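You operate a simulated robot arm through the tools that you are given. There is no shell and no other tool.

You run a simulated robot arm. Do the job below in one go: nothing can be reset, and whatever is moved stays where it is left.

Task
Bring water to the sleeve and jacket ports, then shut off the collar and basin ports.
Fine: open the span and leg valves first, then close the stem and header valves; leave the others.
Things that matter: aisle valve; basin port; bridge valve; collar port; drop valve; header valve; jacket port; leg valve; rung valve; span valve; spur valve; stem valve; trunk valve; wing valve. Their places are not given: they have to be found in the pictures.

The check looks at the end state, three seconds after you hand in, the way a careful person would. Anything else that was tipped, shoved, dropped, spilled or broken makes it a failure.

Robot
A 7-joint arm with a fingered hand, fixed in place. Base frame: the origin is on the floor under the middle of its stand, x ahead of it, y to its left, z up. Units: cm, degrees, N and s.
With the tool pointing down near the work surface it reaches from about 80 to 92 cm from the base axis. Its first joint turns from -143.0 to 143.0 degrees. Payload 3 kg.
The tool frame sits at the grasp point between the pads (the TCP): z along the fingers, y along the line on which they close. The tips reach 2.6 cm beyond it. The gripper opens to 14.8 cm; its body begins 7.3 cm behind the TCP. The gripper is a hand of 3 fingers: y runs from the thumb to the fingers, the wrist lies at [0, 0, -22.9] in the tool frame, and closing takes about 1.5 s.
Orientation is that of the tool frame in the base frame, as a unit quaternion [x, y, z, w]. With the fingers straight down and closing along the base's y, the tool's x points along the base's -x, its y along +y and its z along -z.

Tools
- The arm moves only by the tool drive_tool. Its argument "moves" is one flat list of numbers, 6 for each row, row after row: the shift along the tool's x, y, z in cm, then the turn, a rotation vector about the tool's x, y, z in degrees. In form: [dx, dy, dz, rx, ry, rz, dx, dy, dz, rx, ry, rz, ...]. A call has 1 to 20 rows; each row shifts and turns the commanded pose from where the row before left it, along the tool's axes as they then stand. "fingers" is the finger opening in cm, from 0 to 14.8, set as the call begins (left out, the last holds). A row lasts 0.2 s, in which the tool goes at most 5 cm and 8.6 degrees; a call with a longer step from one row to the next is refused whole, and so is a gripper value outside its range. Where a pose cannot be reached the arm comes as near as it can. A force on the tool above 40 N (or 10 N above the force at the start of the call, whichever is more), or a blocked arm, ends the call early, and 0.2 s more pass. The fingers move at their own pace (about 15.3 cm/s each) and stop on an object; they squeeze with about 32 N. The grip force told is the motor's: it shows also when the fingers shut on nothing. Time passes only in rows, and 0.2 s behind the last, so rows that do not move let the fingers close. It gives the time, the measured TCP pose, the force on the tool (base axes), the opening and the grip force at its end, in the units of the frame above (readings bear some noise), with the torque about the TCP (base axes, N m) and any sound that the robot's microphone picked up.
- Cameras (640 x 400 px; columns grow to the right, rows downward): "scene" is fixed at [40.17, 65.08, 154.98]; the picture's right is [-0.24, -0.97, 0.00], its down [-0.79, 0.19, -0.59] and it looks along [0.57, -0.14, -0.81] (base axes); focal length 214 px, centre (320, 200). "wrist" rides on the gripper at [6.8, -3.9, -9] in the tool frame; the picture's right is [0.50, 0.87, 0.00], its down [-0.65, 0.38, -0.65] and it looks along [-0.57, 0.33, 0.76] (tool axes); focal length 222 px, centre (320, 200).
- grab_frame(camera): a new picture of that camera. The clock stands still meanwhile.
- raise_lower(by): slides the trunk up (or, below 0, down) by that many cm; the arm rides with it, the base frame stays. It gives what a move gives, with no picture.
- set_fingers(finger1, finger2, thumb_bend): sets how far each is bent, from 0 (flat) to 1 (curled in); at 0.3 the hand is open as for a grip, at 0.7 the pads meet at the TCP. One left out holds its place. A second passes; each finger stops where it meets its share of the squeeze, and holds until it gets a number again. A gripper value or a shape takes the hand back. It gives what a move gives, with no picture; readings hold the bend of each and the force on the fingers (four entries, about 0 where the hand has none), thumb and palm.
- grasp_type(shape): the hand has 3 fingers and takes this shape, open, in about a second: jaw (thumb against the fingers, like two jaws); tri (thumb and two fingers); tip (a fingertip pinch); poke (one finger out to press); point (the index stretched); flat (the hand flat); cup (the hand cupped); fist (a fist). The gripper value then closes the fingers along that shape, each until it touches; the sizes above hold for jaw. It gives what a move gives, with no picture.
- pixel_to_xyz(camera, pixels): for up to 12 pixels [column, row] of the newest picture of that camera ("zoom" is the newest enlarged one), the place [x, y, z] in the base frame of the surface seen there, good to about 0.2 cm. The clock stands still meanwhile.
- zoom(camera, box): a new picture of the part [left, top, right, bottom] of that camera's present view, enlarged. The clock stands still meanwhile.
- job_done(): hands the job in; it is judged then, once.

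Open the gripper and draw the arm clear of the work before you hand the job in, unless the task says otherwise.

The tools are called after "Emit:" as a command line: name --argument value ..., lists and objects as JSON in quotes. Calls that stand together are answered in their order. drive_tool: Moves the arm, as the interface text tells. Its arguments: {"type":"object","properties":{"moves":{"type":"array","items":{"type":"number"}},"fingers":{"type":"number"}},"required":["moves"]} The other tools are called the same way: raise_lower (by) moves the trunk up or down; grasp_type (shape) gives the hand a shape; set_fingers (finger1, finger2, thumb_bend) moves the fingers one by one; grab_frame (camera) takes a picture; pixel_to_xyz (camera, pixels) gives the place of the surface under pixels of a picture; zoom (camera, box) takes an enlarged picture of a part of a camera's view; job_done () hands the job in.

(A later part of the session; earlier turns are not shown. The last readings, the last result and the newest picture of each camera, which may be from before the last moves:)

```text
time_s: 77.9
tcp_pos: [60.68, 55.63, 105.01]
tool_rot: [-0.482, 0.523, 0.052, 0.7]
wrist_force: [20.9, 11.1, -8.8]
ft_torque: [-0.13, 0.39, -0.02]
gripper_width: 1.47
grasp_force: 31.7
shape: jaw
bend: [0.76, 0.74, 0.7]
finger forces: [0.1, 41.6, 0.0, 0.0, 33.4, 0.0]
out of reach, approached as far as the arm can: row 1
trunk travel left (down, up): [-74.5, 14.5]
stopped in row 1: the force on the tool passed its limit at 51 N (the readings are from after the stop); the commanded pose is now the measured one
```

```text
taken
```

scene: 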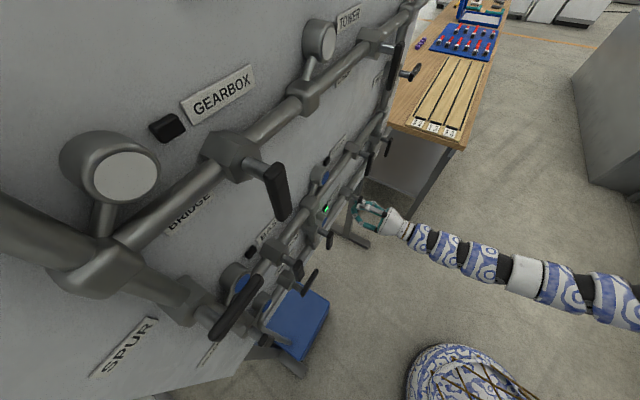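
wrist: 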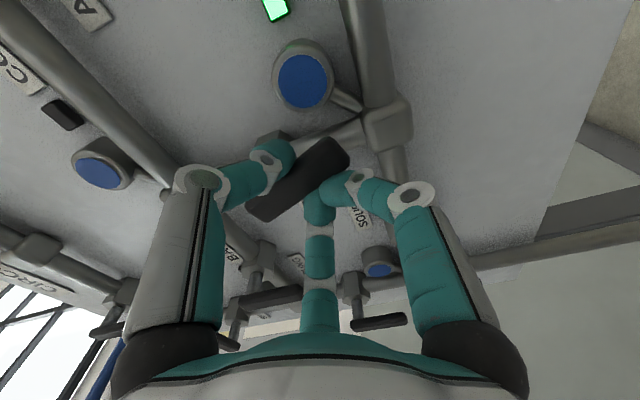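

The arm hit a joint limit mid-turn ("out of reach") and shifted about 1 cm, with the lever at roughly 40°. I release the grip right away and back out.

Emit:
drive_tool --moves '[0, 0, 0, 0, 0, 0, 0, 0, 0, 0, 0, 0, 0, 0, 0, 0, 0, 0, 0, 0, 0, 0, 0, 0]' --fingers 5

Emit:
drive_tool --moves '[0, 0, -1, 0, 0, 0, 0, 0, -2, 0, 0, 0, 0, 0, -3, 0, 0, 0, 0, 0, -3, 0, 0, 0, 0, 0, 0, 0, 0, 0]'

Emit:
grab_frame --camera "wrist"

```text
time_s: 78.9
tcp_pos: [60.23, 55.74, 105.2]
tool_rot: [-0.481, 0.523, 0.052, 0.701]
wrist_force: [1.0, -0.4, -0.3]
ft_torque: [-0.01, -0.01, 0.02]
gripper_width: 4.96
grasp_force: 0.0
shape: jaw
bend: [0.77, 0.77, 0.7]
finger forces: [0.1, 0.0, 0.0, 0.0, 0.0, 0.1]
trunk travel left (down, up): [-74.5, 14.5]
```

```text
time_s: 80.1
tcp_pos: [53.94, 49.11, 105.42]
tool_rot: [-0.482, 0.523, 0.052, 0.701]
wrist_force: [1.0, 0.5, 0.4]
ft_torque: [0.0, 0.01, 0.0]
gripper_width: 5.01
grasp_force: 0.0
shape: jaw
bend: [0.77, 0.77, 0.7]
finger forces: [0.1, 0.0, 0.1, 0.0, 0.0, 0.0]
trunk travel left (down, up): [-74.5, 14.5]
```

```text
taken
```

wrist: 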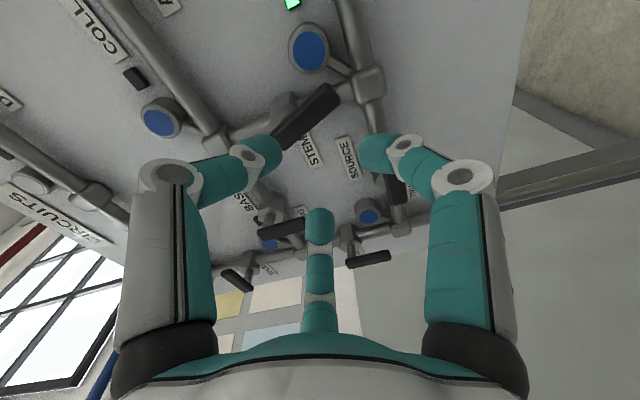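

The stem lever is left at an angle of about 45°. I correct the small yaw error and roll the hand by 180° the other way (thumb on the other side), which should keep the wrist away from its limit.

Emit:
drive_tool --moves '[0, 0, 0, 1.49, 1.18, 0, 0, 0, 0, 0, 0, 7.5, 0, 0, 0, 0, 0, 7.5, 0, 0, 0, 0, 0, 7.5, 0, 0, 0, 0, 0, 7.5, 0, 0, 0, 0, 0, 7.5, 0, 0, 0, 0, 0, 7.5, 0, 0, 0, 0, 0, 7.5, 0, 0, 0, 0, 0, 7.5, 0, 0, 0, 0, 0, 7.5, 0, 0, 0, 0, 0, 7.5, 0, 0, 0, 0, 0, 7.5, 0, 0, 0, 0, 0, 7.5, 0, 0, 0, 0, 0, 0]'

Emit:
drive_tool --moves '[0, 0, 0, 0, 0, 7.5, 0, 0, 0, 0, 0, 7.5, 0, 0, 0, 0, 0, 7.5, 0, 0, 0, 0, 0, 7.5, 0, 0, 0, 0, 0, 7.5, 0, 0, 0, 0, 0, 7.5, 0, 0, 0, 0, 0, 7.5, 0, 0, 0, 0, 0, 7.5, 0, 0, 0, 0, 0, 7.5, 0, 0, 0, 0, 0, 7.5, 0, 0, 0, 0, 0, 7.5, 0, 0, 0, 0, 0, 0]'

Emit:
grab_frame --camera "wrist"

```text
time_s: 83.1
tcp_pos: [54.11, 49.16, 105.36]
tool_rot: [0.042, 0.71, 0.526, 0.467]
wrist_force: [-0.1, -0.1, -0.6]
ft_torque: [0.0, -0.02, -0.03]
gripper_width: 4.99
grasp_force: 0.0
shape: jaw
bend: [0.77, 0.77, 0.7]
finger forces: [0.0, 0.0, 0.1, 0.0, 0.0, 0.0]
trunk travel left (down, up): [-74.5, 14.5]
```

```text
time_s: 85.7
tcp_pos: [54.18, 49.16, 105.34]
tool_rot: [0.499, 0.506, 0.703, 0.004]
wrist_force: [-0.4, 0.7, -0.4]
ft_torque: [0.0, 0.01, 0.01]
gripper_width: 4.96
grasp_force: 0.0
shape: jaw
bend: [0.77, 0.77, 0.7]
finger forces: [0.1, 0.0, 0.0, 0.1, 0.0, 0.0]
trunk travel left (down, up): [-74.5, 14.5]
```

```text
taken
```

wrist: 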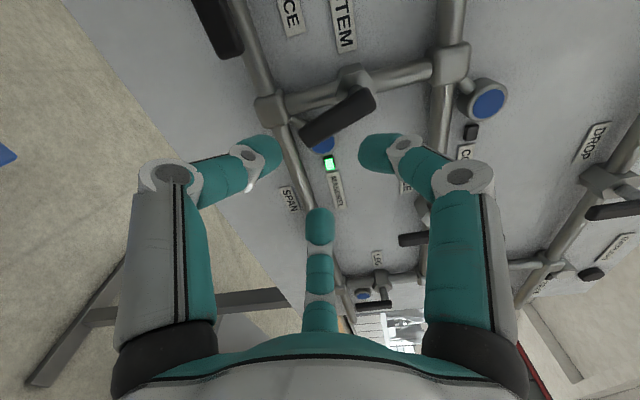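

The hand is rolled to x≈136°. I zoom on the stem lever (338,117) and measure its present angle.

Emit:
zoom --camera "wrist" --box '[260, 40, 460, 180]'

```text
2.86 times, centred on (360, 110) of wrist
```

zoom: 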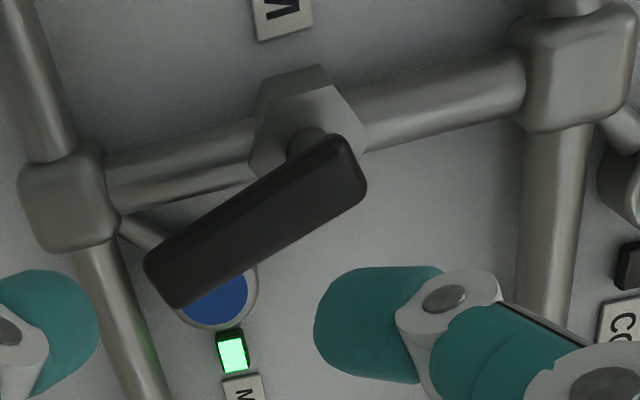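

Emit:
pixel_to_xyz --camera "zoom" --pixels '[[345, 170], [310, 192], [270, 215], [230, 240], [190, 265], [165, 282], [330, 150], [250, 195], [170, 245], [340, 200], [270, 245], [200, 290]]'

```text
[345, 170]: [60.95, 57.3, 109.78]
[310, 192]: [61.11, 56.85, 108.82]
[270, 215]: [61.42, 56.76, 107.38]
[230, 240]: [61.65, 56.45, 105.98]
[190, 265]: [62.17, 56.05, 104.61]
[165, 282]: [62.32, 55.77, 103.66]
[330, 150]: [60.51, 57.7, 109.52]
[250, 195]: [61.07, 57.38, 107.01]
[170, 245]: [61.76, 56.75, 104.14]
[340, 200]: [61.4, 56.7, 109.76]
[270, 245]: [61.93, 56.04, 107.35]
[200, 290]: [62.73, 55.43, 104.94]
```

The stem lever is at about 18° from vertical (it was dragged back when the arm slipped). I first test in free space that the end pose (tool x pointing left, x=180°) is reachable in front of the final lever position.

Emit:
drive_tool --moves '[0, 0, 0, 0, 0, -7.4, 0, 0, 0, 0, 0, -7.4, 0, 0, 0, 0, 0, -7.4, 0, 0, 0, 0, 0, -7.4, 0, 0, 0, 0, 0, -7.4, 0, 0, 0, 0, 0, -7.4, 0, 0, 0, 0, 0, 0]'

Emit:
drive_tool --moves '[-2.9, 4.7, 0, 0, 0, 0, 0, 0, 3, 0, 0, 0, 0, 0, 3, 0, 0, 0, 0, 0, 0, 0, 0, 0]'

```text
time_s: 87.3
tcp_pos: [54.08, 49.09, 105.32]
tool_rot: [0.27, 0.658, 0.649, 0.271]
wrist_force: [-1.1, 1.0, 0.4]
ft_torque: [-0.01, 0.02, -0.01]
gripper_width: 4.99
grasp_force: 0.1
shape: jaw
bend: [0.77, 0.77, 0.7]
finger forces: [0.0, 0.0, 0.0, 0.1, 0.0, 0.0]
trunk travel left (down, up): [-74.5, 14.5]
```

```text
refused: row 1 steps farther than a row can; nothing moved
```

The roll to x=180° works. I split the shift into two rows and test moving forward.

Emit:
drive_tool --moves '[-2.9, 0.7, 0, 0, 0, 0, 0, 4, 0, 0, 0, 0, 0, 0, 2.5, 0, 0, 0, 0, 0, 2.5, 0, 0, 0, 0, 0, 0, 0, 0, 0]'

Emit:
grab_frame --camera "wrist"

```text
time_s: 88.5
tcp_pos: [59.61, 50.8, 110.05]
tool_rot: [0.27, 0.658, 0.649, 0.271]
wrist_force: [-0.3, -1.3, -0.3]
ft_torque: [0.01, 0.01, -0.03]
gripper_width: 4.98
grasp_force: 0.0
shape: jaw
bend: [0.77, 0.77, 0.7]
finger forces: [0.1, 0.1, 0.0, 0.0, 0.1, 0.0]
trunk travel left (down, up): [-74.5, 14.5]
```

```text
taken
```

wrist: 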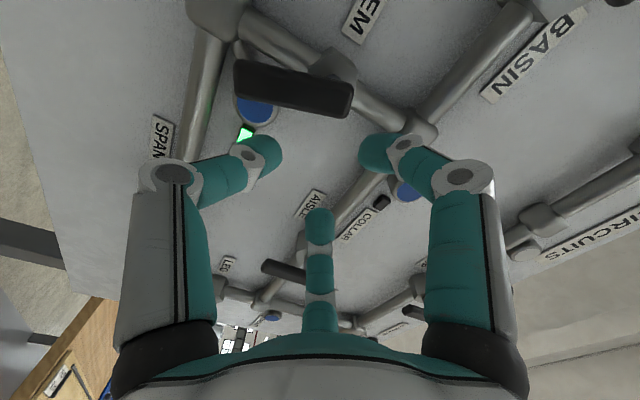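

Reachable at n=78. I shift 2 cm right (clear of the lever) and test the depth n≈83 in this orientation.

Emit:
drive_tool --moves '[-2, 0, 0, 0, 0, 0, 0, 0, 2.0, 0, 0, 0, 0, 0, 1.5, 0, 0, 0, 0, 0, 1.3, 0, 0, 0, 0, 0, 0, 0, 0, 0]'

```text
time_s: 89.7
tcp_pos: [64.54, 52.57, 110.11]
tool_rot: [0.269, 0.657, 0.65, 0.271]
wrist_force: [0.4, -0.1, -0.5]
ft_torque: [-0.02, 0.01, -0.05]
gripper_width: 5.02
grasp_force: 0.1
shape: jaw
bend: [0.77, 0.77, 0.7]
finger forces: [0.0, 0.1, 0.0, 0.0, 0.0, 0.1]
trunk travel left (down, up): [-74.5, 14.5]
```

Reachable (n=82.8, no warning). I retreat 4 cm, roll back to match the lever's present angle (x≈108°), and move in front of the lever.

Emit:
drive_tool --moves '[0, 0, -2, 0, 0, 0, 0, 0, -2.5, 0, 0, 0, 0, 0, 0, 0, 0, 7.15, 0, 0, 0, 0, 0, 7.15, 0, 0, 0, 0, 0, 7.15, 0, 0, 0, 0, 0, 7.15, 0, 0, 0, 0, 0, 7.15, 0, 0, 0, 0, 0, 7.15, 0, 0, 0, 0, 0, 7.15, 0, 0, 0, 0, 0, 7.15, 0, 0, 0, 0, 0, 7.15, 0, 0, 0, 0, 0, 7.15, -1.4, -2.26, 0, 0, 0, 0, -1.4, -2.26, 0, 0, 0, 0, 0, 0, 0, 0, 0, 0]'

Emit:
grab_frame --camera "wrist"

Emit:
zoom --camera "wrist" --box '[220, 60, 420, 220]'

```text
time_s: 92.9
tcp_pos: [58.97, 51.79, 105.87]
tool_rot: [0.604, 0.376, 0.685, -0.159]
wrist_force: [0.3, -0.9, 0.2]
ft_torque: [0.0, 0.04, -0.02]
gripper_width: 5.01
grasp_force: 0.1
shape: jaw
bend: [0.77, 0.77, 0.7]
finger forces: [0.0, 0.0, 0.1, 0.0, 0.0, 0.0]
trunk travel left (down, up): [-74.5, 14.5]
```

```text
taken
```

wrist: 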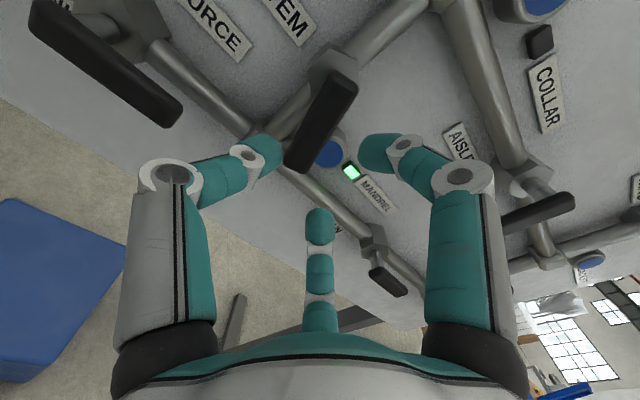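

```text
2.50 times, centred on (320, 140) of wrist
```

zoom: 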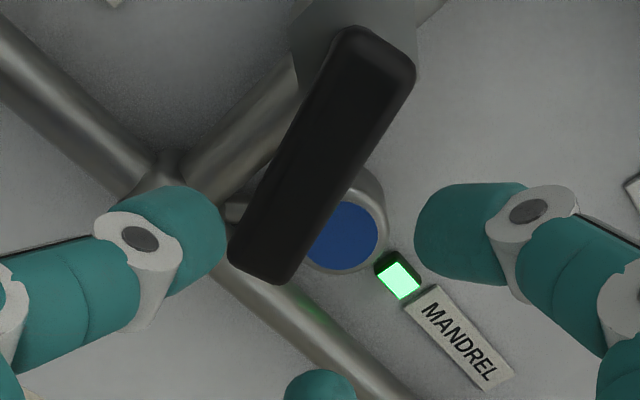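

The lever lies parallel to the hand between thumb and fingers. I measure it once more for exact alignment.

Emit:
pixel_to_xyz --camera "zoom" --pixels '[[365, 65], [345, 105], [322, 145], [300, 185], [278, 225], [260, 260], [320, 75], [280, 150], [240, 230], [408, 85], [365, 160], [305, 255]]'

```text
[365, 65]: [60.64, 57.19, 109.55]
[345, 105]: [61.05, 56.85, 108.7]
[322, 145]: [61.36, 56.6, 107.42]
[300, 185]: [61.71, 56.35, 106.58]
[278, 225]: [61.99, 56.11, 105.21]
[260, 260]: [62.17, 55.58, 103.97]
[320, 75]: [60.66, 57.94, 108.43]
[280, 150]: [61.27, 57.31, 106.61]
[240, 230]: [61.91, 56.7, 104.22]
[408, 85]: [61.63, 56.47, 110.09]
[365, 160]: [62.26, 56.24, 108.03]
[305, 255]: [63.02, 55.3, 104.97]
```

Alignment is within 2–3°. I advance to straddle the lever.

Emit:
drive_tool --moves '[0.15, 0, 1.3, 0, 0, 0, 0, 0, 1.2, 0, 0, 0, 0, 0, 0, 0, 0, 0]'

Emit:
drive_tool --moves '[0, 0, 0.8, 0, 0, 0, 0, 0, 0.8, 0, 0, 0, 0, 0, 0.5, 0, 0, 0, 0, 0, 0, 0, 0, 0]'

Emit:
grab_frame --camera "wrist"

```text
time_s: 93.7
tcp_pos: [60.72, 53.55, 106.03]
tool_rot: [0.603, 0.377, 0.685, -0.159]
wrist_force: [0.1, 0.0, 0.8]
ft_torque: [0.0, -0.02, 0.02]
gripper_width: 4.97
grasp_force: 0.0
shape: jaw
bend: [0.77, 0.77, 0.7]
finger forces: [0.1, 0.0, 0.0, 0.0, 0.1, 0.0]
trunk travel left (down, up): [-74.5, 14.5]
```

```text
time_s: 94.7
tcp_pos: [62.09, 55.13, 105.93]
tool_rot: [0.604, 0.375, 0.685, -0.159]
wrist_force: [0.0, 0.1, 0.7]
ft_torque: [0.03, -0.04, 0.04]
gripper_width: 4.99
grasp_force: 0.1
shape: jaw
bend: [0.77, 0.77, 0.7]
finger forces: [0.0, 0.0, 0.1, 0.0, 0.0, 0.0]
trunk travel left (down, up): [-74.5, 14.5]
```

```text
taken
```

wrist: 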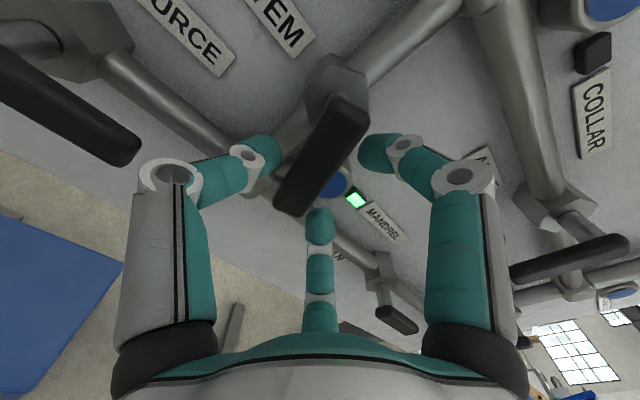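

Straddled with no contact. I close the fingers on the stem lever.

Emit:
drive_tool --moves '[0, 0, 0, 0, 0, 0, 0, 0, 0, 0, 0, 0, 0, 0, 0, 0, 0, 0, 0, 0, 0, 0, 0, 0, 0, 0, 0, 0, 0, 0, 0, 0, 0, 0, 0, 0]' --fingers 1

```text
time_s: 96.1
tcp_pos: [62.2, 55.14, 105.93]
tool_rot: [0.604, 0.375, 0.685, -0.158]
wrist_force: [6.2, 9.1, 0.7]
ft_torque: [0.01, -0.04, -0.04]
gripper_width: 1.84
grasp_force: 32.3
shape: jaw
bend: [0.75, 0.75, 0.7]
finger forces: [25.5, 23.7, 0.0, 0.0, 32.3, 0.0]
trunk travel left (down, up): [-74.5, 14.5]
```

Balanced grip. I turn counter-clockwise in small batches, checking for reach warnings.

Emit:
drive_tool --moves '[0.0875, 0.3045, 0, 0, 0, -5, 0.0875, 0.3045, 0, 0, 0, -5, 0.0875, 0.3045, 0, 0, 0, -5, 0.0875, 0.3045, 0, 0, 0, -5]'

```text
time_s: 97.1
tcp_pos: [62.89, 54.49, 106.84]
tool_rot: [0.528, 0.476, 0.702, -0.036]
wrist_force: [6.6, 10.3, -0.4]
ft_torque: [0.02, -0.01, -0.02]
gripper_width: 1.82
grasp_force: 31.8
shape: jaw
bend: [0.75, 0.75, 0.7]
finger forces: [25.6, 24.2, 0.0, 0.0, 32.5, 0.0]
trunk travel left (down, up): [-74.5, 14.5]
```

Smooth so far. I continue with the next 25°.

Emit:
drive_tool --moves '[0.0875, 0.3045, 0, 0, 0, -5, 0.0875, 0.3045, 0, 0, 0, -5, 0.0875, 0.3045, 0, 0, 0, -5, 0.0875, 0.3045, 0, 0, 0, -5, 0.0875, 0.3045, 0, 0, 0, -5]'

Emit:
grab_frame --camera "wrist"

```text
time_s: 98.3
tcp_pos: [63.27, 54.13, 108.31]
tool_rot: [0.413, 0.579, 0.693, 0.116]
wrist_force: [8.4, 10.1, 0.2]
ft_torque: [0.08, -0.03, -0.04]
gripper_width: 1.82
grasp_force: 32.1
shape: jaw
bend: [0.75, 0.75, 0.7]
finger forces: [26.7, 24.7, 0.0, 0.0, 32.7, 0.0]
trunk travel left (down, up): [-74.5, 14.5]
```

```text
taken
```

wrist: 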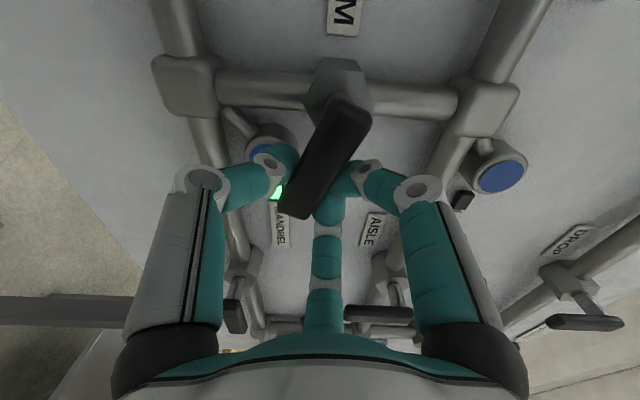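

Very smooth. I do the last 25° plus a small margin.

Emit:
drive_tool --moves '[0.0875, 0.3045, 0, 0, 0, -5, 0.0875, 0.3045, 0, 0, 0, -5, 0.0875, 0.3045, 0, 0, 0, -5, 0.0875, 0.3045, 0, 0, 0, -5, 0.0875, 0.3045, 0, 0, 0, -5, 0, 0, 0, 0, 0, 0]'

Emit:
grab_frame --camera "wrist"

Emit:
zoom --camera "wrist" --box '[220, 80, 420, 240]'

```text
time_s: 99.7
tcp_pos: [63.4, 54.06, 109.83]
tool_rot: [0.279, 0.654, 0.652, 0.262]
wrist_force: [4.2, 6.5, -4.8]
ft_torque: [0.03, 0.07, -0.01]
gripper_width: 1.79
grasp_force: 31.8
shape: jaw
bend: [0.75, 0.75, 0.7]
finger forces: [26.6, 24.9, 0.0, 0.0, 34.1, 0.0]
trunk travel left (down, up): [-74.5, 14.5]
```

```text
taken
```

wrist: 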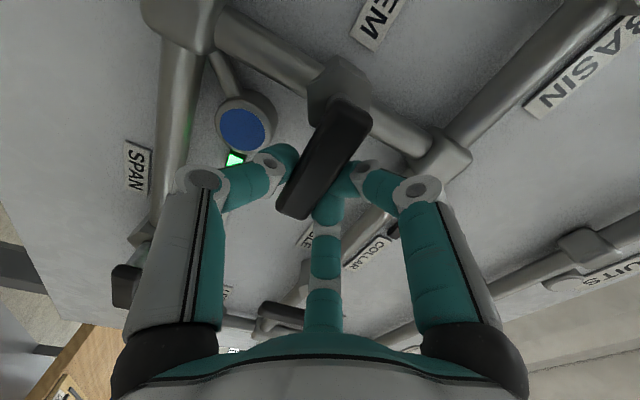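

```text
2.50 times, centred on (320, 160) of wrist
```

zoom: 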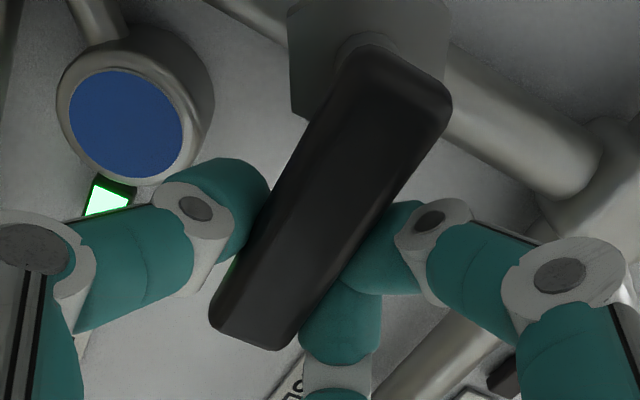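

Emit:
pixel_to_xyz --camera "zoom" --pixels '[[395, 90], [370, 130], [345, 175], [320, 215], [290, 265], [262, 310], [345, 80], [305, 160], [260, 230], [225, 290], [435, 120], [370, 230]]'

```text
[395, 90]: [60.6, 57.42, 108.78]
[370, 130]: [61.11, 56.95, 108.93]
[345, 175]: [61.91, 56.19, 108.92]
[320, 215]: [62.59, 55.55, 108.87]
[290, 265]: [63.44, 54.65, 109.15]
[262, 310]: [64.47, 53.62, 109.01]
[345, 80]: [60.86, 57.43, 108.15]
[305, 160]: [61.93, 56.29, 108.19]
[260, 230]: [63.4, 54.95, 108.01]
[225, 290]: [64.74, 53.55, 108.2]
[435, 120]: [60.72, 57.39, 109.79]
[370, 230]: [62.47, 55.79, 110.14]
```

The stem lever is horizontal (z≈108.9 along it), perpendicular to its pipe: closed. I release and back out.

Emit:
drive_tool --moves '[0, 0, 0, 0, 0, 0, 0, 0, 0, 0, 0, 0, 0, 0, 0, 0, 0, 0, 0, 0, 0, 0, 0, 0]' --fingers 5

Emit:
drive_tool --moves '[0, 0, -1, 0, 0, 0, 0, 0, -2, 0, 0, 0, 0, 0, -3, 0, 0, 0, 0, 0, -3, 0, 0, 0, 0, 0, 0, 0, 0, 0]'

Emit:
grab_frame --camera "wrist"

Emit:
zoom --camera "wrist" --box '[150, 0, 450, 190]'

```text
time_s: 100.7
tcp_pos: [63.35, 54.08, 109.84]
tool_rot: [0.279, 0.654, 0.652, 0.263]
wrist_force: [0.2, 0.1, -0.7]
ft_torque: [0.01, 0.0, 0.0]
gripper_width: 4.99
grasp_force: 0.0
shape: jaw
bend: [0.77, 0.77, 0.7]
finger forces: [0.0, 0.0, 0.1, 0.0, 0.0, 0.0]
trunk travel left (down, up): [-74.5, 14.5]
```

```text
time_s: 101.9
tcp_pos: [56.84, 47.78, 110.01]
tool_rot: [0.279, 0.654, 0.652, 0.263]
wrist_force: [0.0, 0.4, -0.1]
ft_torque: [0.02, -0.01, -0.03]
gripper_width: 4.98
grasp_force: 0.1
shape: jaw
bend: [0.77, 0.77, 0.7]
finger forces: [0.0, 0.0, 0.1, 0.0, 0.0, 0.0]
trunk travel left (down, up): [-74.5, 14.5]
```

```text
taken
```

wrist: 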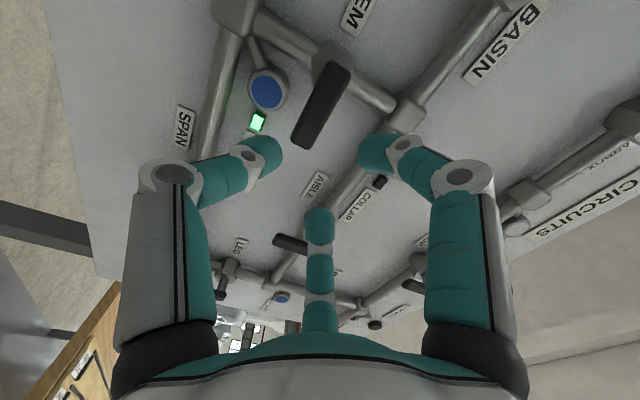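

```text
2.11 times, centred on (300, 95) of wrist
```

zoom: 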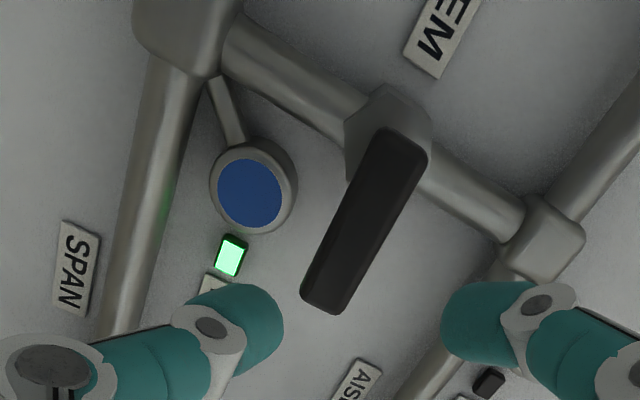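

I verify the released stem lever's angle.

Emit:
pixel_to_xyz --camera "zoom" --pixels '[[395, 155], [380, 190], [362, 225], [345, 260], [328, 295], [370, 150], [340, 215], [308, 285], [420, 165], [390, 225], [350, 300], [390, 120]]'

```text
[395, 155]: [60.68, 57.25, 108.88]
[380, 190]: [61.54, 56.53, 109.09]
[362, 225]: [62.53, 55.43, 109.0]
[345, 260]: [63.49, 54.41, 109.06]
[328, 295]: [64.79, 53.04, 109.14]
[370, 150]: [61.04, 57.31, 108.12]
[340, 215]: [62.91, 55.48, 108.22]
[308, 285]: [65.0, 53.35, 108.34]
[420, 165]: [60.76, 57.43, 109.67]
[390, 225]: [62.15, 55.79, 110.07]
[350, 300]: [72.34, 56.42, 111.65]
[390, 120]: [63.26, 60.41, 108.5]
```

Stem is closed. I move left along the panel (n≈74) to stand beside the header valve and look.

Emit:
drive_tool --moves '[3.67, 0, 0, 0, 0, 0, 3.67, 0, 0, 0, 0, 0, 3.67, 0, 0, 0, 0, 0, 3.67, 0, 0, 0, 0, 0, 3.67, 0, 0, 0, 0, 0, 3.67, 0, 0, 0, 0, 0, 0, 0, 0, 0, 0, 0]'

Emit:
grab_frame --camera "wrist"

```text
time_s: 103.5
tcp_pos: [41.49, 63.03, 110.4]
tool_rot: [0.279, 0.654, 0.652, 0.263]
wrist_force: [-0.2, 0.6, 0.4]
ft_torque: [-0.01, -0.01, 0.01]
gripper_width: 5.01
grasp_force: 0.0
shape: jaw
bend: [0.77, 0.77, 0.7]
finger forces: [0.0, 0.1, 0.0, 0.1, 0.1, 0.0]
trunk travel left (down, up): [-74.5, 14.5]
```

```text
taken
```

wrist: 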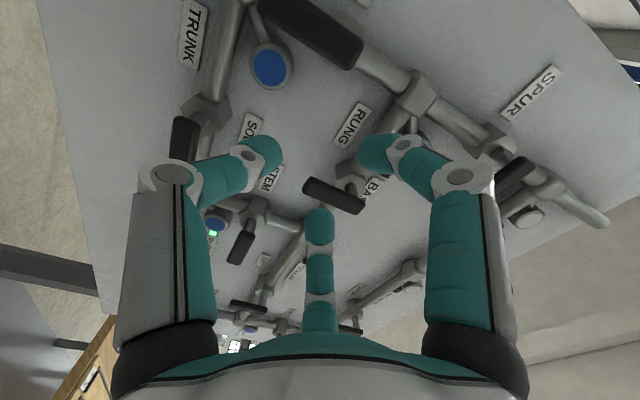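

I measure the header lever (310,30), the rung lever (335,195) and nearby items for clearance.

Emit:
pixel_to_xyz --camera "wrist" --pixels '[[265, 8], [290, 18], [315, 32], [340, 48], [357, 58], [312, 190], [335, 197], [355, 203], [350, 190], [270, 68], [415, 95], [395, 65]]'

Emit:
zoom --camera "wrist" --box '[220, 0, 440, 140]'

```text
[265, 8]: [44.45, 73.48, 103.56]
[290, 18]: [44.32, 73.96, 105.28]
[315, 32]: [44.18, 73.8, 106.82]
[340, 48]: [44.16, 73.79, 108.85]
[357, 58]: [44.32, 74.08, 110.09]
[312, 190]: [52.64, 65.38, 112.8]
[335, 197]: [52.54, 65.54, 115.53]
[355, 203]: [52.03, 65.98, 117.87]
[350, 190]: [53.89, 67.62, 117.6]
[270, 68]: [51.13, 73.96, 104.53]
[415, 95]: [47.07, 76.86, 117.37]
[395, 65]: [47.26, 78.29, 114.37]
```

```text
2.86 times, centred on (330, 70) of wrist
```

zoom: 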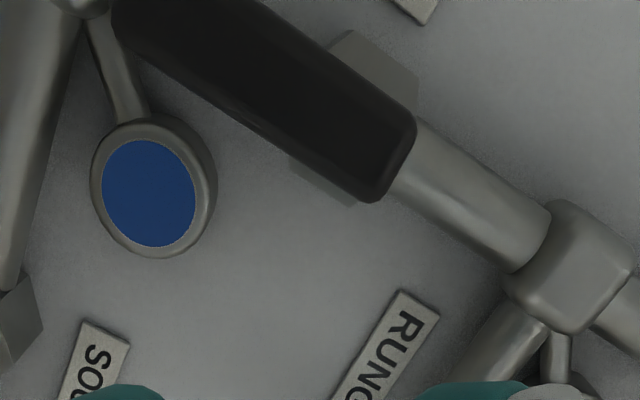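

Header axis ≈ (u −20.9, z 109.2); the rung lever at u≈−9.2 leaves enough room. I test the end orientation at working depth beside the lever.

Emit:
drive_tool --moves '[1, 0, 2, 0, 0, 0, 0, 0, 2.5, 0, 0, 0, 0, 0, 2.5, 0, 0, 0, 0, 0, 2, 0, 0, 0, 0, 0, 0, 0, 0, 0]'

```text
time_s: 104.7
tcp_pos: [47.02, 70.38, 110.26]
tool_rot: [0.278, 0.654, 0.653, 0.263]
wrist_force: [-0.4, 0.2, 0.2]
ft_torque: [0.0, 0.02, -0.01]
gripper_width: 5.0
grasp_force: 0.1
shape: jaw
bend: [0.77, 0.77, 0.7]
finger forces: [0.0, 0.1, 0.1, 0.1, 0.1, 0.1]
trunk travel left (down, up): [-74.5, 14.5]
```

Reachable too. I retreat, roll to x=90° (tool x up, fingers on the right side), and move in front of the hanging header lever.

Emit:
drive_tool --moves '[0, 0, -3, 0, 0, 0, 0, 0, -3, 0, 0, 0, 0, 0, -3, 0, 0, 0, 0, 0, 0, 0, 0, 7.41, 0, 0, 0, 0, 0, 7.41, 0, 0, 0, 0, 0, 7.41, 0, 0, 0, 0, 0, 7.41, 0, 0, 0, 0, 0, 7.41, 0, 0, 0, 0, 0, 7.41, 0, 0, 0, 0, 0, 7.41, 0, 0, 0, 0, 0, 7.41, 0, 0, 0, 0, 0, 7.41, 0, 0, 0, 0, 0, 7.41, 0, 0, 0, 0, 0, 7.41, 0, 0, 0, 0, 0, 7.41, -2.3, -1.7, 0, 0, 0, 0, -2.3, -1.7, 0, 0, 0, 0, 0, 0, 0, 0, 0, 0]'

Emit:
grab_frame --camera "wrist"

Emit:
zoom --camera "wrist" --box '[220, 20, 420, 180]'

```text
time_s: 108.5
tcp_pos: [38.16, 66.32, 105.66]
tool_rot: [0.657, 0.271, 0.65, -0.27]
wrist_force: [0.5, 0.1, 0.6]
ft_torque: [0.05, 0.01, 0.02]
gripper_width: 5.01
grasp_force: 0.0
shape: jaw
bend: [0.77, 0.77, 0.7]
finger forces: [0.0, 0.0, 0.0, 0.1, 0.0, 0.0]
trunk travel left (down, up): [-74.5, 14.5]
```

```text
taken
```

wrist: 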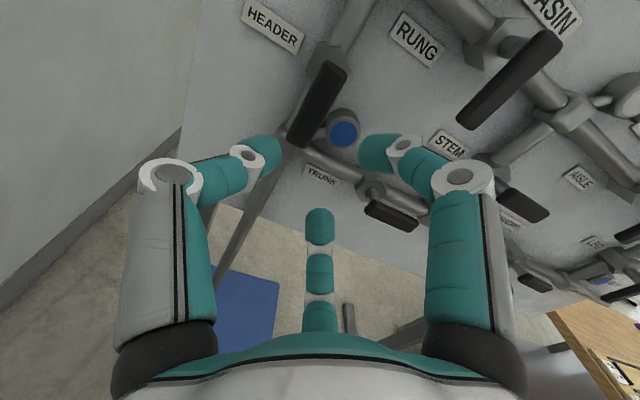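

```text
2.50 times, centred on (320, 100) of wrist
```

zoom: 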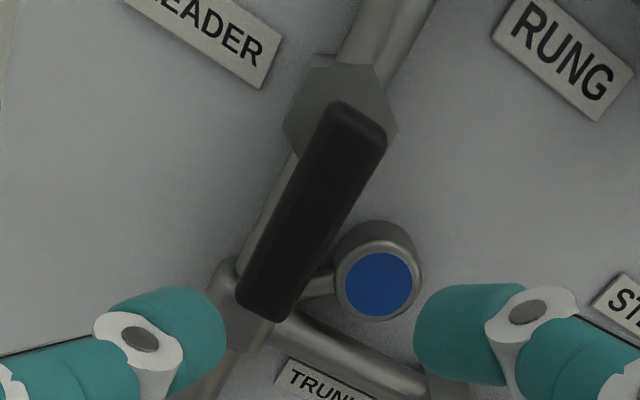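

The HEADER label is right by this valve. I measure the lever for alignment.

Emit:
pixel_to_xyz --camera "zoom" --pixels '[[355, 125], [338, 165], [320, 200], [303, 235], [285, 270], [268, 302], [320, 130], [290, 190], [255, 265], [375, 160], [340, 220], [300, 285]]'

```text
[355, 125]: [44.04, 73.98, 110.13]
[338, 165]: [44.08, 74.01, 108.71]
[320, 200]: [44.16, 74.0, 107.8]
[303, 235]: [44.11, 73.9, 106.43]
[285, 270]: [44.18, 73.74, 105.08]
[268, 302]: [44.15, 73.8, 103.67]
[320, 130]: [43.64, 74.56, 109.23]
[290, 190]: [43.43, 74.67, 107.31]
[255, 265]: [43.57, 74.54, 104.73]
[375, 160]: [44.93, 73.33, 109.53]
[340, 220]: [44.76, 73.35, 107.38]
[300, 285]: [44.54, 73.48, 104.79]
```

Header lever centre u≈−21.0; the TCP is 1.0 cm to its right as wanted. I advance to straddle it.

Emit:
drive_tool --moves '[0, 0, 2.5, 0, 0, 0, 0, 0, 2.5, 0, 0, 0, 0, 0, 1.8, 0, 0, 0, 0, 0, 0, 0, 0, 0]'

Emit:
grab_frame --camera "wrist"

```text
time_s: 109.5
tcp_pos: [42.93, 71.1, 105.66]
tool_rot: [0.658, 0.271, 0.649, -0.269]
wrist_force: [-0.1, -0.5, 0.7]
ft_torque: [0.0, 0.0, 0.01]
gripper_width: 4.99
grasp_force: 0.1
shape: jaw
bend: [0.77, 0.77, 0.7]
finger forces: [0.0, 0.0, 0.1, 0.1, 0.1, 0.1]
trunk travel left (down, up): [-74.5, 14.5]
```

```text
taken
```

wrist: 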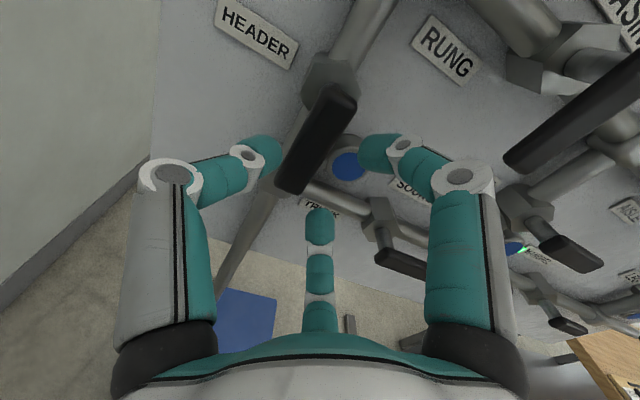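

Clear on both sides. I advance the last 2.3 cm.

Emit:
drive_tool --moves '[0, 0, 0.8, 0, 0, 0, 0, 0, 0.8, 0, 0, 0, 0, 0, 0.7, 0, 0, 0, 0, 0, 0, 0, 0, 0]'

```text
time_s: 110.5
tcp_pos: [44.07, 72.34, 105.79]
tool_rot: [0.657, 0.271, 0.65, -0.27]
wrist_force: [0.0, 0.5, 0.6]
ft_torque: [-0.02, -0.02, -0.03]
gripper_width: 5.02
grasp_force: 0.0
shape: jaw
bend: [0.77, 0.77, 0.7]
finger forces: [0.1, 0.0, 0.0, 0.0, 0.0, 0.1]
out of reach, approached as far as the arm can: row 3
trunk travel left (down, up): [-74.5, 14.5]
```

The arm runs out of reach at n≈82.3 here. I retreat, raise the tool 7 cm and lower the trunk 7 cm to change the arm's geometry, then try again.

Emit:
drive_tool --moves '[0, 0, -2, 0, 0, 0, 0, 0, -3, 0, 0, 0, 0, 0, -1.5, 0, 0, 0, 3.5, 0, 0, 0, 0, 0, 3.5, 0, 0, 0, 0, 0, 0, 0, 0, 0, 0, 0]'

Emit:
raise_lower --by -7

```text
time_s: 111.9
tcp_pos: [39.74, 67.63, 112.68]
tool_rot: [0.656, 0.272, 0.65, -0.27]
wrist_force: [0.8, -0.1, 0.7]
ft_torque: [0.03, 0.01, -0.03]
gripper_width: 5.0
grasp_force: 0.1
shape: jaw
bend: [0.77, 0.77, 0.7]
finger forces: [0.1, 0.1, 0.1, 0.1, 0.0, 0.0]
trunk travel left (down, up): [-74.5, 14.5]
```

```text
time_s: 113.0
tcp_pos: [39.65, 67.62, 105.85]
tool_rot: [0.657, 0.272, 0.649, -0.27]
wrist_force: [0.9, 0.9, 0.2]
ft_torque: [0.0, -0.03, 0.01]
gripper_width: 4.99
grasp_force: 0.1
shape: jaw
bend: [0.77, 0.77, 0.7]
finger forces: [0.1, 0.1, 0.1, 0.0, 0.1, 0.0]
trunk travel left (down, up): [-67.5, 21.5]
```

At the same spot with the trunk 7 cm lower. I advance again in stages.

Emit:
drive_tool --moves '[-0.2, -0.2, 2.5, 0, 0, 0, 0, 0, 2.4, 0, 0, 0, 0, 0, 0, 0, 0, 0]'

Emit:
drive_tool --moves '[0, 0, 0.8, 0, 0, 0, 0, 0, 0.8, 0, 0, 0, 0, 0, 0.5, 0, 0, 0, 0, 0, 0, 0, 0, 0]'

```text
time_s: 113.8
tcp_pos: [43.04, 71.31, 105.57]
tool_rot: [0.657, 0.271, 0.649, -0.269]
wrist_force: [-0.4, -0.1, -0.1]
ft_torque: [-0.02, 0.01, 0.05]
gripper_width: 5.0
grasp_force: 0.2
shape: jaw
bend: [0.77, 0.77, 0.7]
finger forces: [0.0, 0.1, 0.0, 0.1, 0.1, 0.1]
trunk travel left (down, up): [-67.5, 21.5]
```

```text
time_s: 114.8
tcp_pos: [44.46, 72.72, 105.5]
tool_rot: [0.657, 0.271, 0.65, -0.269]
wrist_force: [0.4, -0.4, -0.9]
ft_torque: [0.01, 0.0, 0.01]
gripper_width: 5.0
grasp_force: 0.1
shape: jaw
bend: [0.77, 0.77, 0.7]
finger forces: [0.0, 0.0, 0.0, 0.0, 0.0, 0.0]
trunk travel left (down, up): [-67.5, 21.5]
```

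Now fully reached (n=82.9, no warning). I close the fingers on the header lever.

Emit:
drive_tool --moves '[0, 0, 0, 0, 0, 0, 0, 0, 0, 0, 0, 0, 0, 0, 0, 0, 0, 0, 0, 0, 0, 0, 0, 0, 0, 0, 0, 0, 0, 0, 0, 0, 0, 0, 0, 0]' --fingers 1

Emit:
grab_frame --camera "wrist"

```text
time_s: 116.2
tcp_pos: [44.55, 72.88, 105.48]
tool_rot: [0.657, 0.271, 0.65, -0.269]
wrist_force: [5.9, 8.2, 0.8]
ft_torque: [-0.03, -0.07, -0.02]
gripper_width: 1.84
grasp_force: 31.8
shape: jaw
bend: [0.75, 0.75, 0.7]
finger forces: [25.9, 23.6, 0.0, 0.1, 32.4, 0.1]
trunk travel left (down, up): [-67.5, 21.5]
```

```text
taken
```

wrist: 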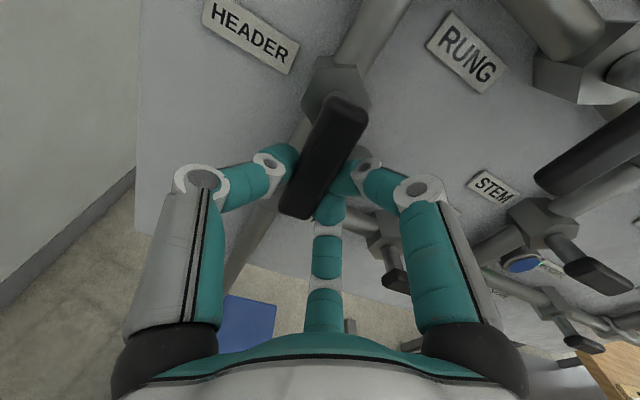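

Gripped (26/24/32 N). I start turning counter-clockwise with 15° and check.

Emit:
drive_tool --moves '[0.098, 0.312, 0, 0, 0, -5, 0.098, 0.312, 0, 0, 0, -5, 0.098, 0.312, 0, 0, 0, -5]'

Emit:
grab_frame --camera "wrist"

```text
time_s: 117.0
tcp_pos: [45.13, 72.22, 105.9]
tool_rot: [0.616, 0.356, 0.679, -0.182]
wrist_force: [7.0, 9.1, -1.2]
ft_torque: [-0.01, -0.02, -0.06]
gripper_width: 1.81
grasp_force: 32.0
shape: jaw
bend: [0.75, 0.75, 0.7]
finger forces: [26.7, 24.7, 0.1, 0.1, 33.0, 0.0]
trunk travel left (down, up): [-67.5, 21.5]
```

```text
taken
```

wrist: 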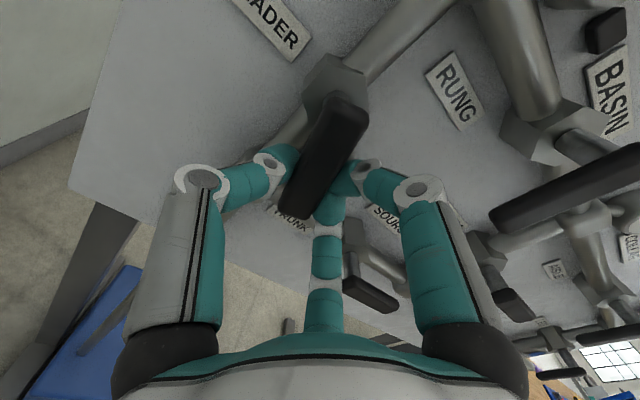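

The header lever follows. I continue with 25° more.

Emit:
drive_tool --moves '[0.098, 0.312, 0, 0, 0, -5, 0.098, 0.312, 0, 0, 0, -5, 0.098, 0.312, 0, 0, 0, -5, 0.098, 0.312, 0, 0, 0, -5, 0.098, 0.312, 0, 0, 0, -5]'

```text
time_s: 118.2
tcp_pos: [45.98, 71.34, 107.02]
tool_rot: [0.524, 0.481, 0.702, -0.031]
wrist_force: [5.0, 8.8, 0.2]
ft_torque: [0.04, -0.05, 0.01]
gripper_width: 1.84
grasp_force: 31.8
shape: jaw
bend: [0.75, 0.75, 0.7]
finger forces: [27.7, 25.5, 0.1, 0.0, 32.8, 0.0]
trunk travel left (down, up): [-67.5, 21.5]
```

Smooth. Another 25°.

Emit:
drive_tool --moves '[0.098, 0.312, 0, 0, 0, -5, 0.098, 0.312, 0, 0, 0, -5, 0.098, 0.312, 0, 0, 0, -5, 0.098, 0.312, 0, 0, 0, -5, 0.098, 0.312, 0, 0, 0, -5]'

Emit:
grab_frame --camera "wrist"

```text
time_s: 119.4
tcp_pos: [46.35, 70.97, 108.38]
tool_rot: [0.408, 0.582, 0.692, 0.123]
wrist_force: [5.0, 9.4, -0.1]
ft_torque: [0.09, -0.01, -0.02]
gripper_width: 1.83
grasp_force: 32.1
shape: jaw
bend: [0.75, 0.75, 0.7]
finger forces: [28.3, 25.9, 0.0, 0.0, 32.7, 0.0]
trunk travel left (down, up): [-67.5, 21.5]
```

```text
taken
```

wrist: 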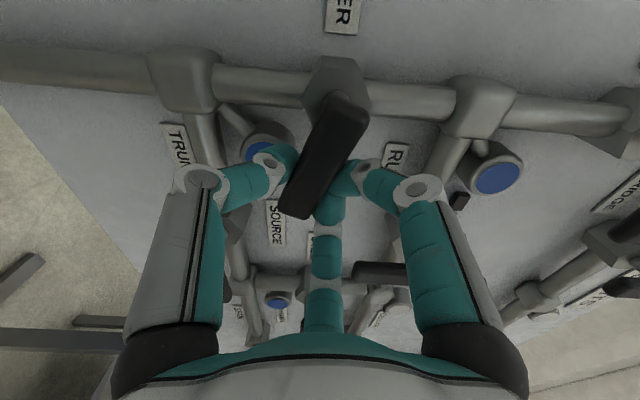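

65° done; I finish the last 25° plus a degree.

Emit:
drive_tool --moves '[0.098, 0.312, 0, 0, 0, -5, 0.098, 0.312, 0, 0, 0, -5, 0.098, 0.312, 0, 0, 0, -5, 0.098, 0.312, 0, 0, 0, -5, 0.098, 0.312, 0, 0, 0, -5, 0.02, 0.06, 0, 0, 0, -1, 0, 0, 0, 0, 0, 0]'

Emit:
grab_frame --camera "wrist"

Emit:
zoom --camera "wrist" --box '[220, 80, 420, 240]'

```text
time_s: 121.0
tcp_pos: [46.29, 70.95, 109.94]
tool_rot: [0.267, 0.659, 0.647, 0.274]
wrist_force: [2.5, 6.6, -12.1]
ft_torque: [0.02, 0.24, 0.06]
gripper_width: 1.75
grasp_force: 32.2
shape: jaw
bend: [0.75, 0.75, 0.7]
finger forces: [29.3, 0.1, 0.1, 0.1, 37.9, 0.0]
trunk travel left (down, up): [-67.5, 21.5]
```

```text
taken
```

wrist: 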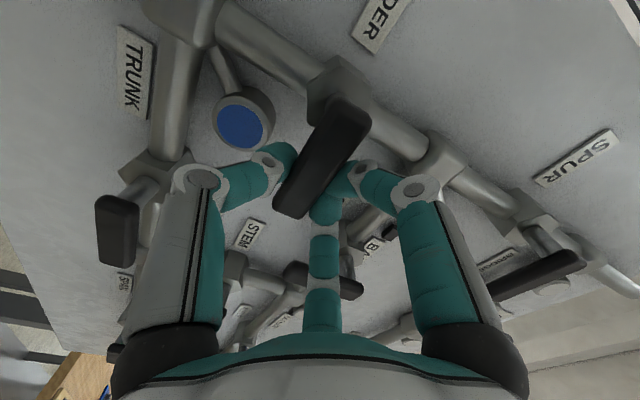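

```text
2.50 times, centred on (320, 160) of wrist
```

zoom: 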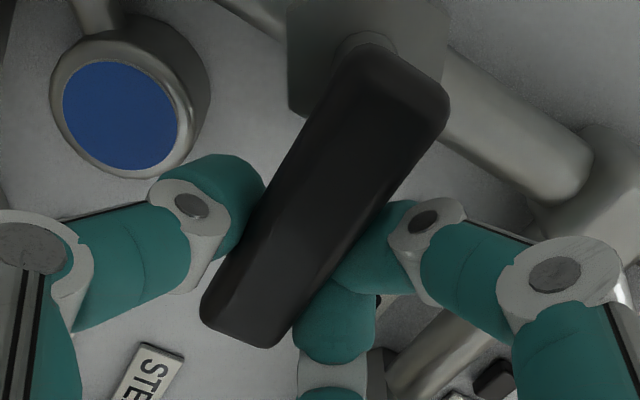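

A clear stop is felt (−12 N vertical, thumb 38 N): the header lever is at its closed end. I release and back out.

Emit:
drive_tool --moves '[0, 0, 0, 0, 0, 0, 0, 0, 0, 0, 0, 0, 0, 0, 0, 0, 0, 0, 0, 0, 0, 0, 0, 0]' --fingers 5

Emit:
drive_tool --moves '[0, 0, -1, 0, 0, 0, 0, 0, -2, 0, 0, 0, 0, 0, -3, 0, 0, 0, 0, 0, -3, 0, 0, 0, 0, 0, -3, 0, 0, 0, 0, 0, 0, 0, 0, 0]'

Emit:
grab_frame --camera "wrist"

Emit:
zoom --camera "wrist" --box '[200, 0, 460, 160]'

```text
time_s: 122.0
tcp_pos: [46.41, 70.99, 110.23]
tool_rot: [0.266, 0.659, 0.648, 0.274]
wrist_force: [0.9, 0.3, -0.1]
ft_torque: [0.01, 0.04, 0.03]
gripper_width: 4.98
grasp_force: 0.0
shape: jaw
bend: [0.77, 0.77, 0.7]
finger forces: [0.0, 0.1, 0.0, 0.0, 0.0, 0.0]
trunk travel left (down, up): [-67.5, 21.5]
```

```text
time_s: 123.4
tcp_pos: [37.94, 63.74, 109.59]
tool_rot: [0.268, 0.658, 0.647, 0.275]
wrist_force: [-1.7, -1.1, 0.0]
ft_torque: [0.02, 0.01, 0.02]
gripper_width: 4.98
grasp_force: 0.0
shape: jaw
bend: [0.77, 0.77, 0.7]
finger forces: [0.1, 0.0, 0.0, 0.0, 0.0, 0.1]
out of reach, approached as far as the arm can: row 5
trunk travel left (down, up): [-67.5, 21.5]
```

```text
taken
```

wrist: 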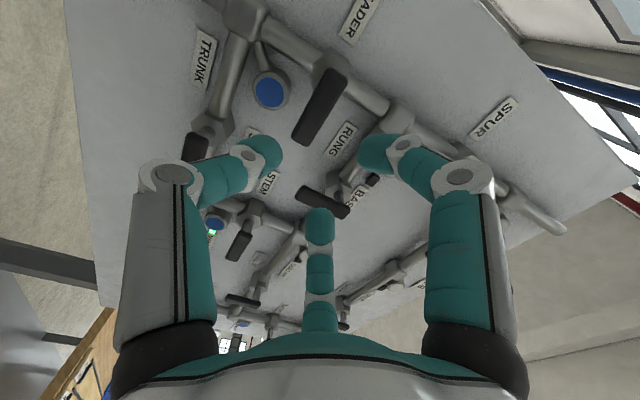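

```text
2.46 times, centred on (330, 80) of wrist
```

zoom: 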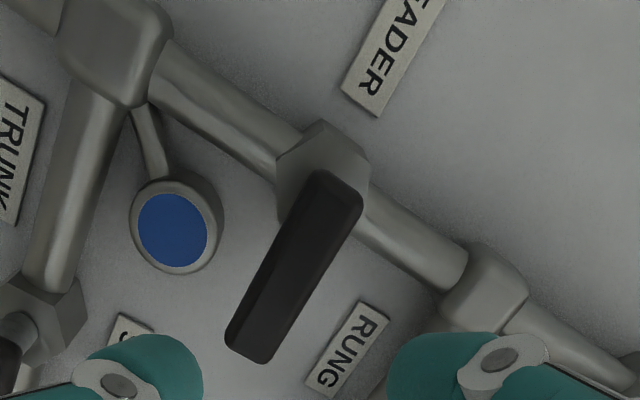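

The header lever now stands across its pipe. I measure its angle.

Emit:
pixel_to_xyz --camera "zoom" --pixels '[[330, 195], [312, 230], [293, 265], [275, 300], [255, 340], [300, 205], [268, 265], [235, 330], [355, 205], [320, 270], [275, 350], [310, 160]]'

```text
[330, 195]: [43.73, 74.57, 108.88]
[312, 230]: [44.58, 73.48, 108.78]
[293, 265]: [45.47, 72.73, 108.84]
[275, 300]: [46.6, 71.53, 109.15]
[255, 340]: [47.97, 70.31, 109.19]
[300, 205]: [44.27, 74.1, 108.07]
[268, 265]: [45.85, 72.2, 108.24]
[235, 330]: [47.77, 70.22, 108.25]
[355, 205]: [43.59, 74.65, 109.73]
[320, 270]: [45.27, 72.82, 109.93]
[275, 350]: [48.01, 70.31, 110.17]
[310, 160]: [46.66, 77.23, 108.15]
```

Header closed. Now I raise the trunk, move back to the middle, and return to the survey attitude to check all levers and ports.

Emit:
raise_lower --by 15

Emit:
drive_tool --moves '[-3.6, 0, 0, 0, 0, 0, -3.6, 0, 0, 0, 0, 0, -3.6, 0, 0, 0, 0, 0, -3.6, 0, 0, 0, 0, 0, -3.6, 0, 0, 0, 0, 0, -3.6, 0, 0, 0, 0, 0, -3.6, 0, 0, 0, 0, 0, -3.6, 0, 0, 0, 0, 0, 0, 0, 0, 0, 0, -7.5, 0, 0, 0, 0, 0, -7.5, 0, 0, 0, 0, 0, -7.5, 0, 0, 0, 0, 0, -7.5, 0, 0, 0, 0, 0, -7.5, 0, 0, 0, 0, 0, -6.8, 0, 0, 0, 0, 0, 0]'

Emit:
drive_tool --moves '[0, 0, 0, 5.74, 5.74, 0, 0, 0, 0, 5.74, 5.74, 0, 0, 0, 0, 5.74, 5.74, 0, 0, 0, 0, 5.74, 5.74, 0, 0, 0, 0, 5.74, 5.74, 0, 0, 0, 0, 0, 0, 0]'

Emit:
grab_frame --camera "wrist"

```text
time_s: 125.1
tcp_pos: [37.92, 63.76, 124.63]
tool_rot: [0.267, 0.659, 0.647, 0.275]
wrist_force: [0.1, 0.3, 0.6]
ft_torque: [-0.02, -0.04, 0.01]
gripper_width: 4.97
grasp_force: 0.1
shape: jaw
bend: [0.77, 0.77, 0.7]
finger forces: [0.1, 0.0, 0.0, 0.0, 0.0, 0.1]
trunk travel left (down, up): [-82.5, 6.5]
```

```text
time_s: 128.3
tcp_pos: [61.25, 53.18, 119.24]
tool_rot: [-0.001, 0.71, 0.496, 0.5]
wrist_force: [0.2, 0.3, -0.3]
ft_torque: [0.03, 0.0, 0.0]
gripper_width: 4.97
grasp_force: 0.1
shape: jaw
bend: [0.77, 0.77, 0.7]
finger forces: [0.1, 0.1, 0.0, 0.0, 0.1, 0.0]
out of reach, approached as far as the arm can: row 1, 2, 3, 4, 5, 6, 7, 8
trunk travel left (down, up): [-82.5, 6.5]
```

```text
time_s: 129.7
tcp_pos: [62.73, 55.76, 117.02]
tool_rot: [0.001, 0.911, 0.29, 0.294]
wrist_force: [0.1, -0.2, 0.0]
ft_torque: [-0.01, 0.02, -0.02]
gripper_width: 4.98
grasp_force: 0.2
shape: jaw
bend: [0.77, 0.77, 0.7]
finger forces: [0.0, 0.1, 0.0, 0.1, 0.1, 0.0]
out of reach, approached as far as the arm can: row 1, 2, 4, 5
trunk travel left (down, up): [-82.5, 6.5]
```

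```text
taken
```

wrist: 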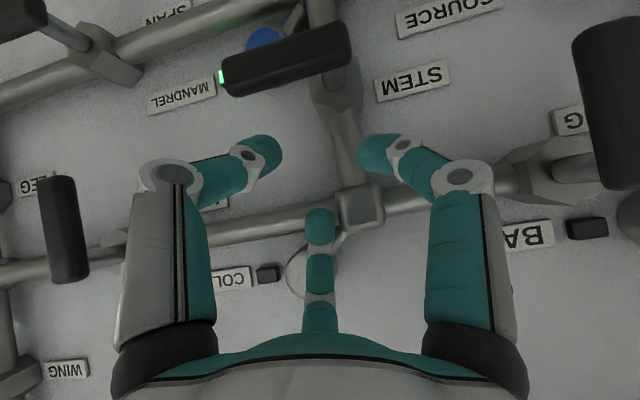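

The arm strayed close to the panel (n≈83.8) because of reach limits; forces are zero. I back straight away from the panel in small steps and check.

Emit:
drive_tool --moves '[0.92, -0.92, -1.52, 0, 0, 0, 0.92, -0.92, -1.52, 0, 0, 0]'

```text
time_s: 130.3
tcp_pos: [60.65, 54.36, 115.09]
tool_rot: [0.001, 0.911, 0.29, 0.294]
wrist_force: [-0.1, 0.1, 0.0]
ft_torque: [0.02, -0.01, 0.03]
gripper_width: 4.98
grasp_force: 0.0
shape: jaw
bend: [0.77, 0.77, 0.7]
finger forces: [0.1, 0.1, 0.0, 0.0, 0.1, 0.0]
out of reach, approached as far as the arm can: row 1, 2
trunk travel left (down, up): [-82.5, 6.5]
```

I try retreating along the tool's own axis (up and back), a small step, and watch the drift.

Emit:
drive_tool --moves '[0, 0, -1.5, 0, 0, 0, 0, 0, -1.5, 0, 0, 0]'

Emit:
grab_frame --camera "scene"

```text
time_s: 130.9
tcp_pos: [60.14, 54.36, 114.64]
tool_rot: [0.0, 0.91, 0.29, 0.295]
wrist_force: [0.3, -1.7, 0.4]
ft_torque: [0.01, -0.04, -0.02]
gripper_width: 5.01
grasp_force: 0.0
shape: jaw
bend: [0.77, 0.77, 0.7]
finger forces: [0.1, 0.0, 0.0, 0.0, 0.0, 0.0]
out of reach, approached as far as the arm can: row 1, 2
trunk travel left (down, up): [-82.5, 6.5]
```

```text
taken
```

scene: 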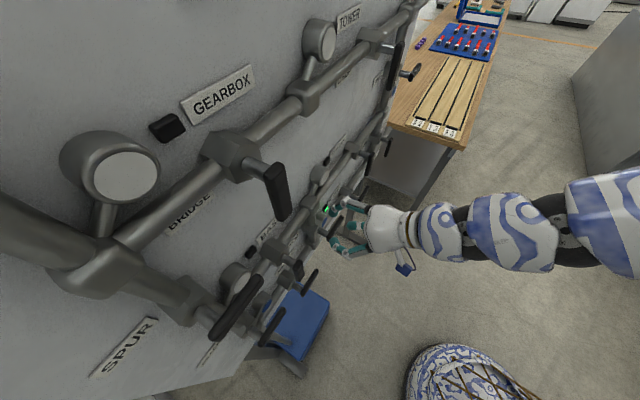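

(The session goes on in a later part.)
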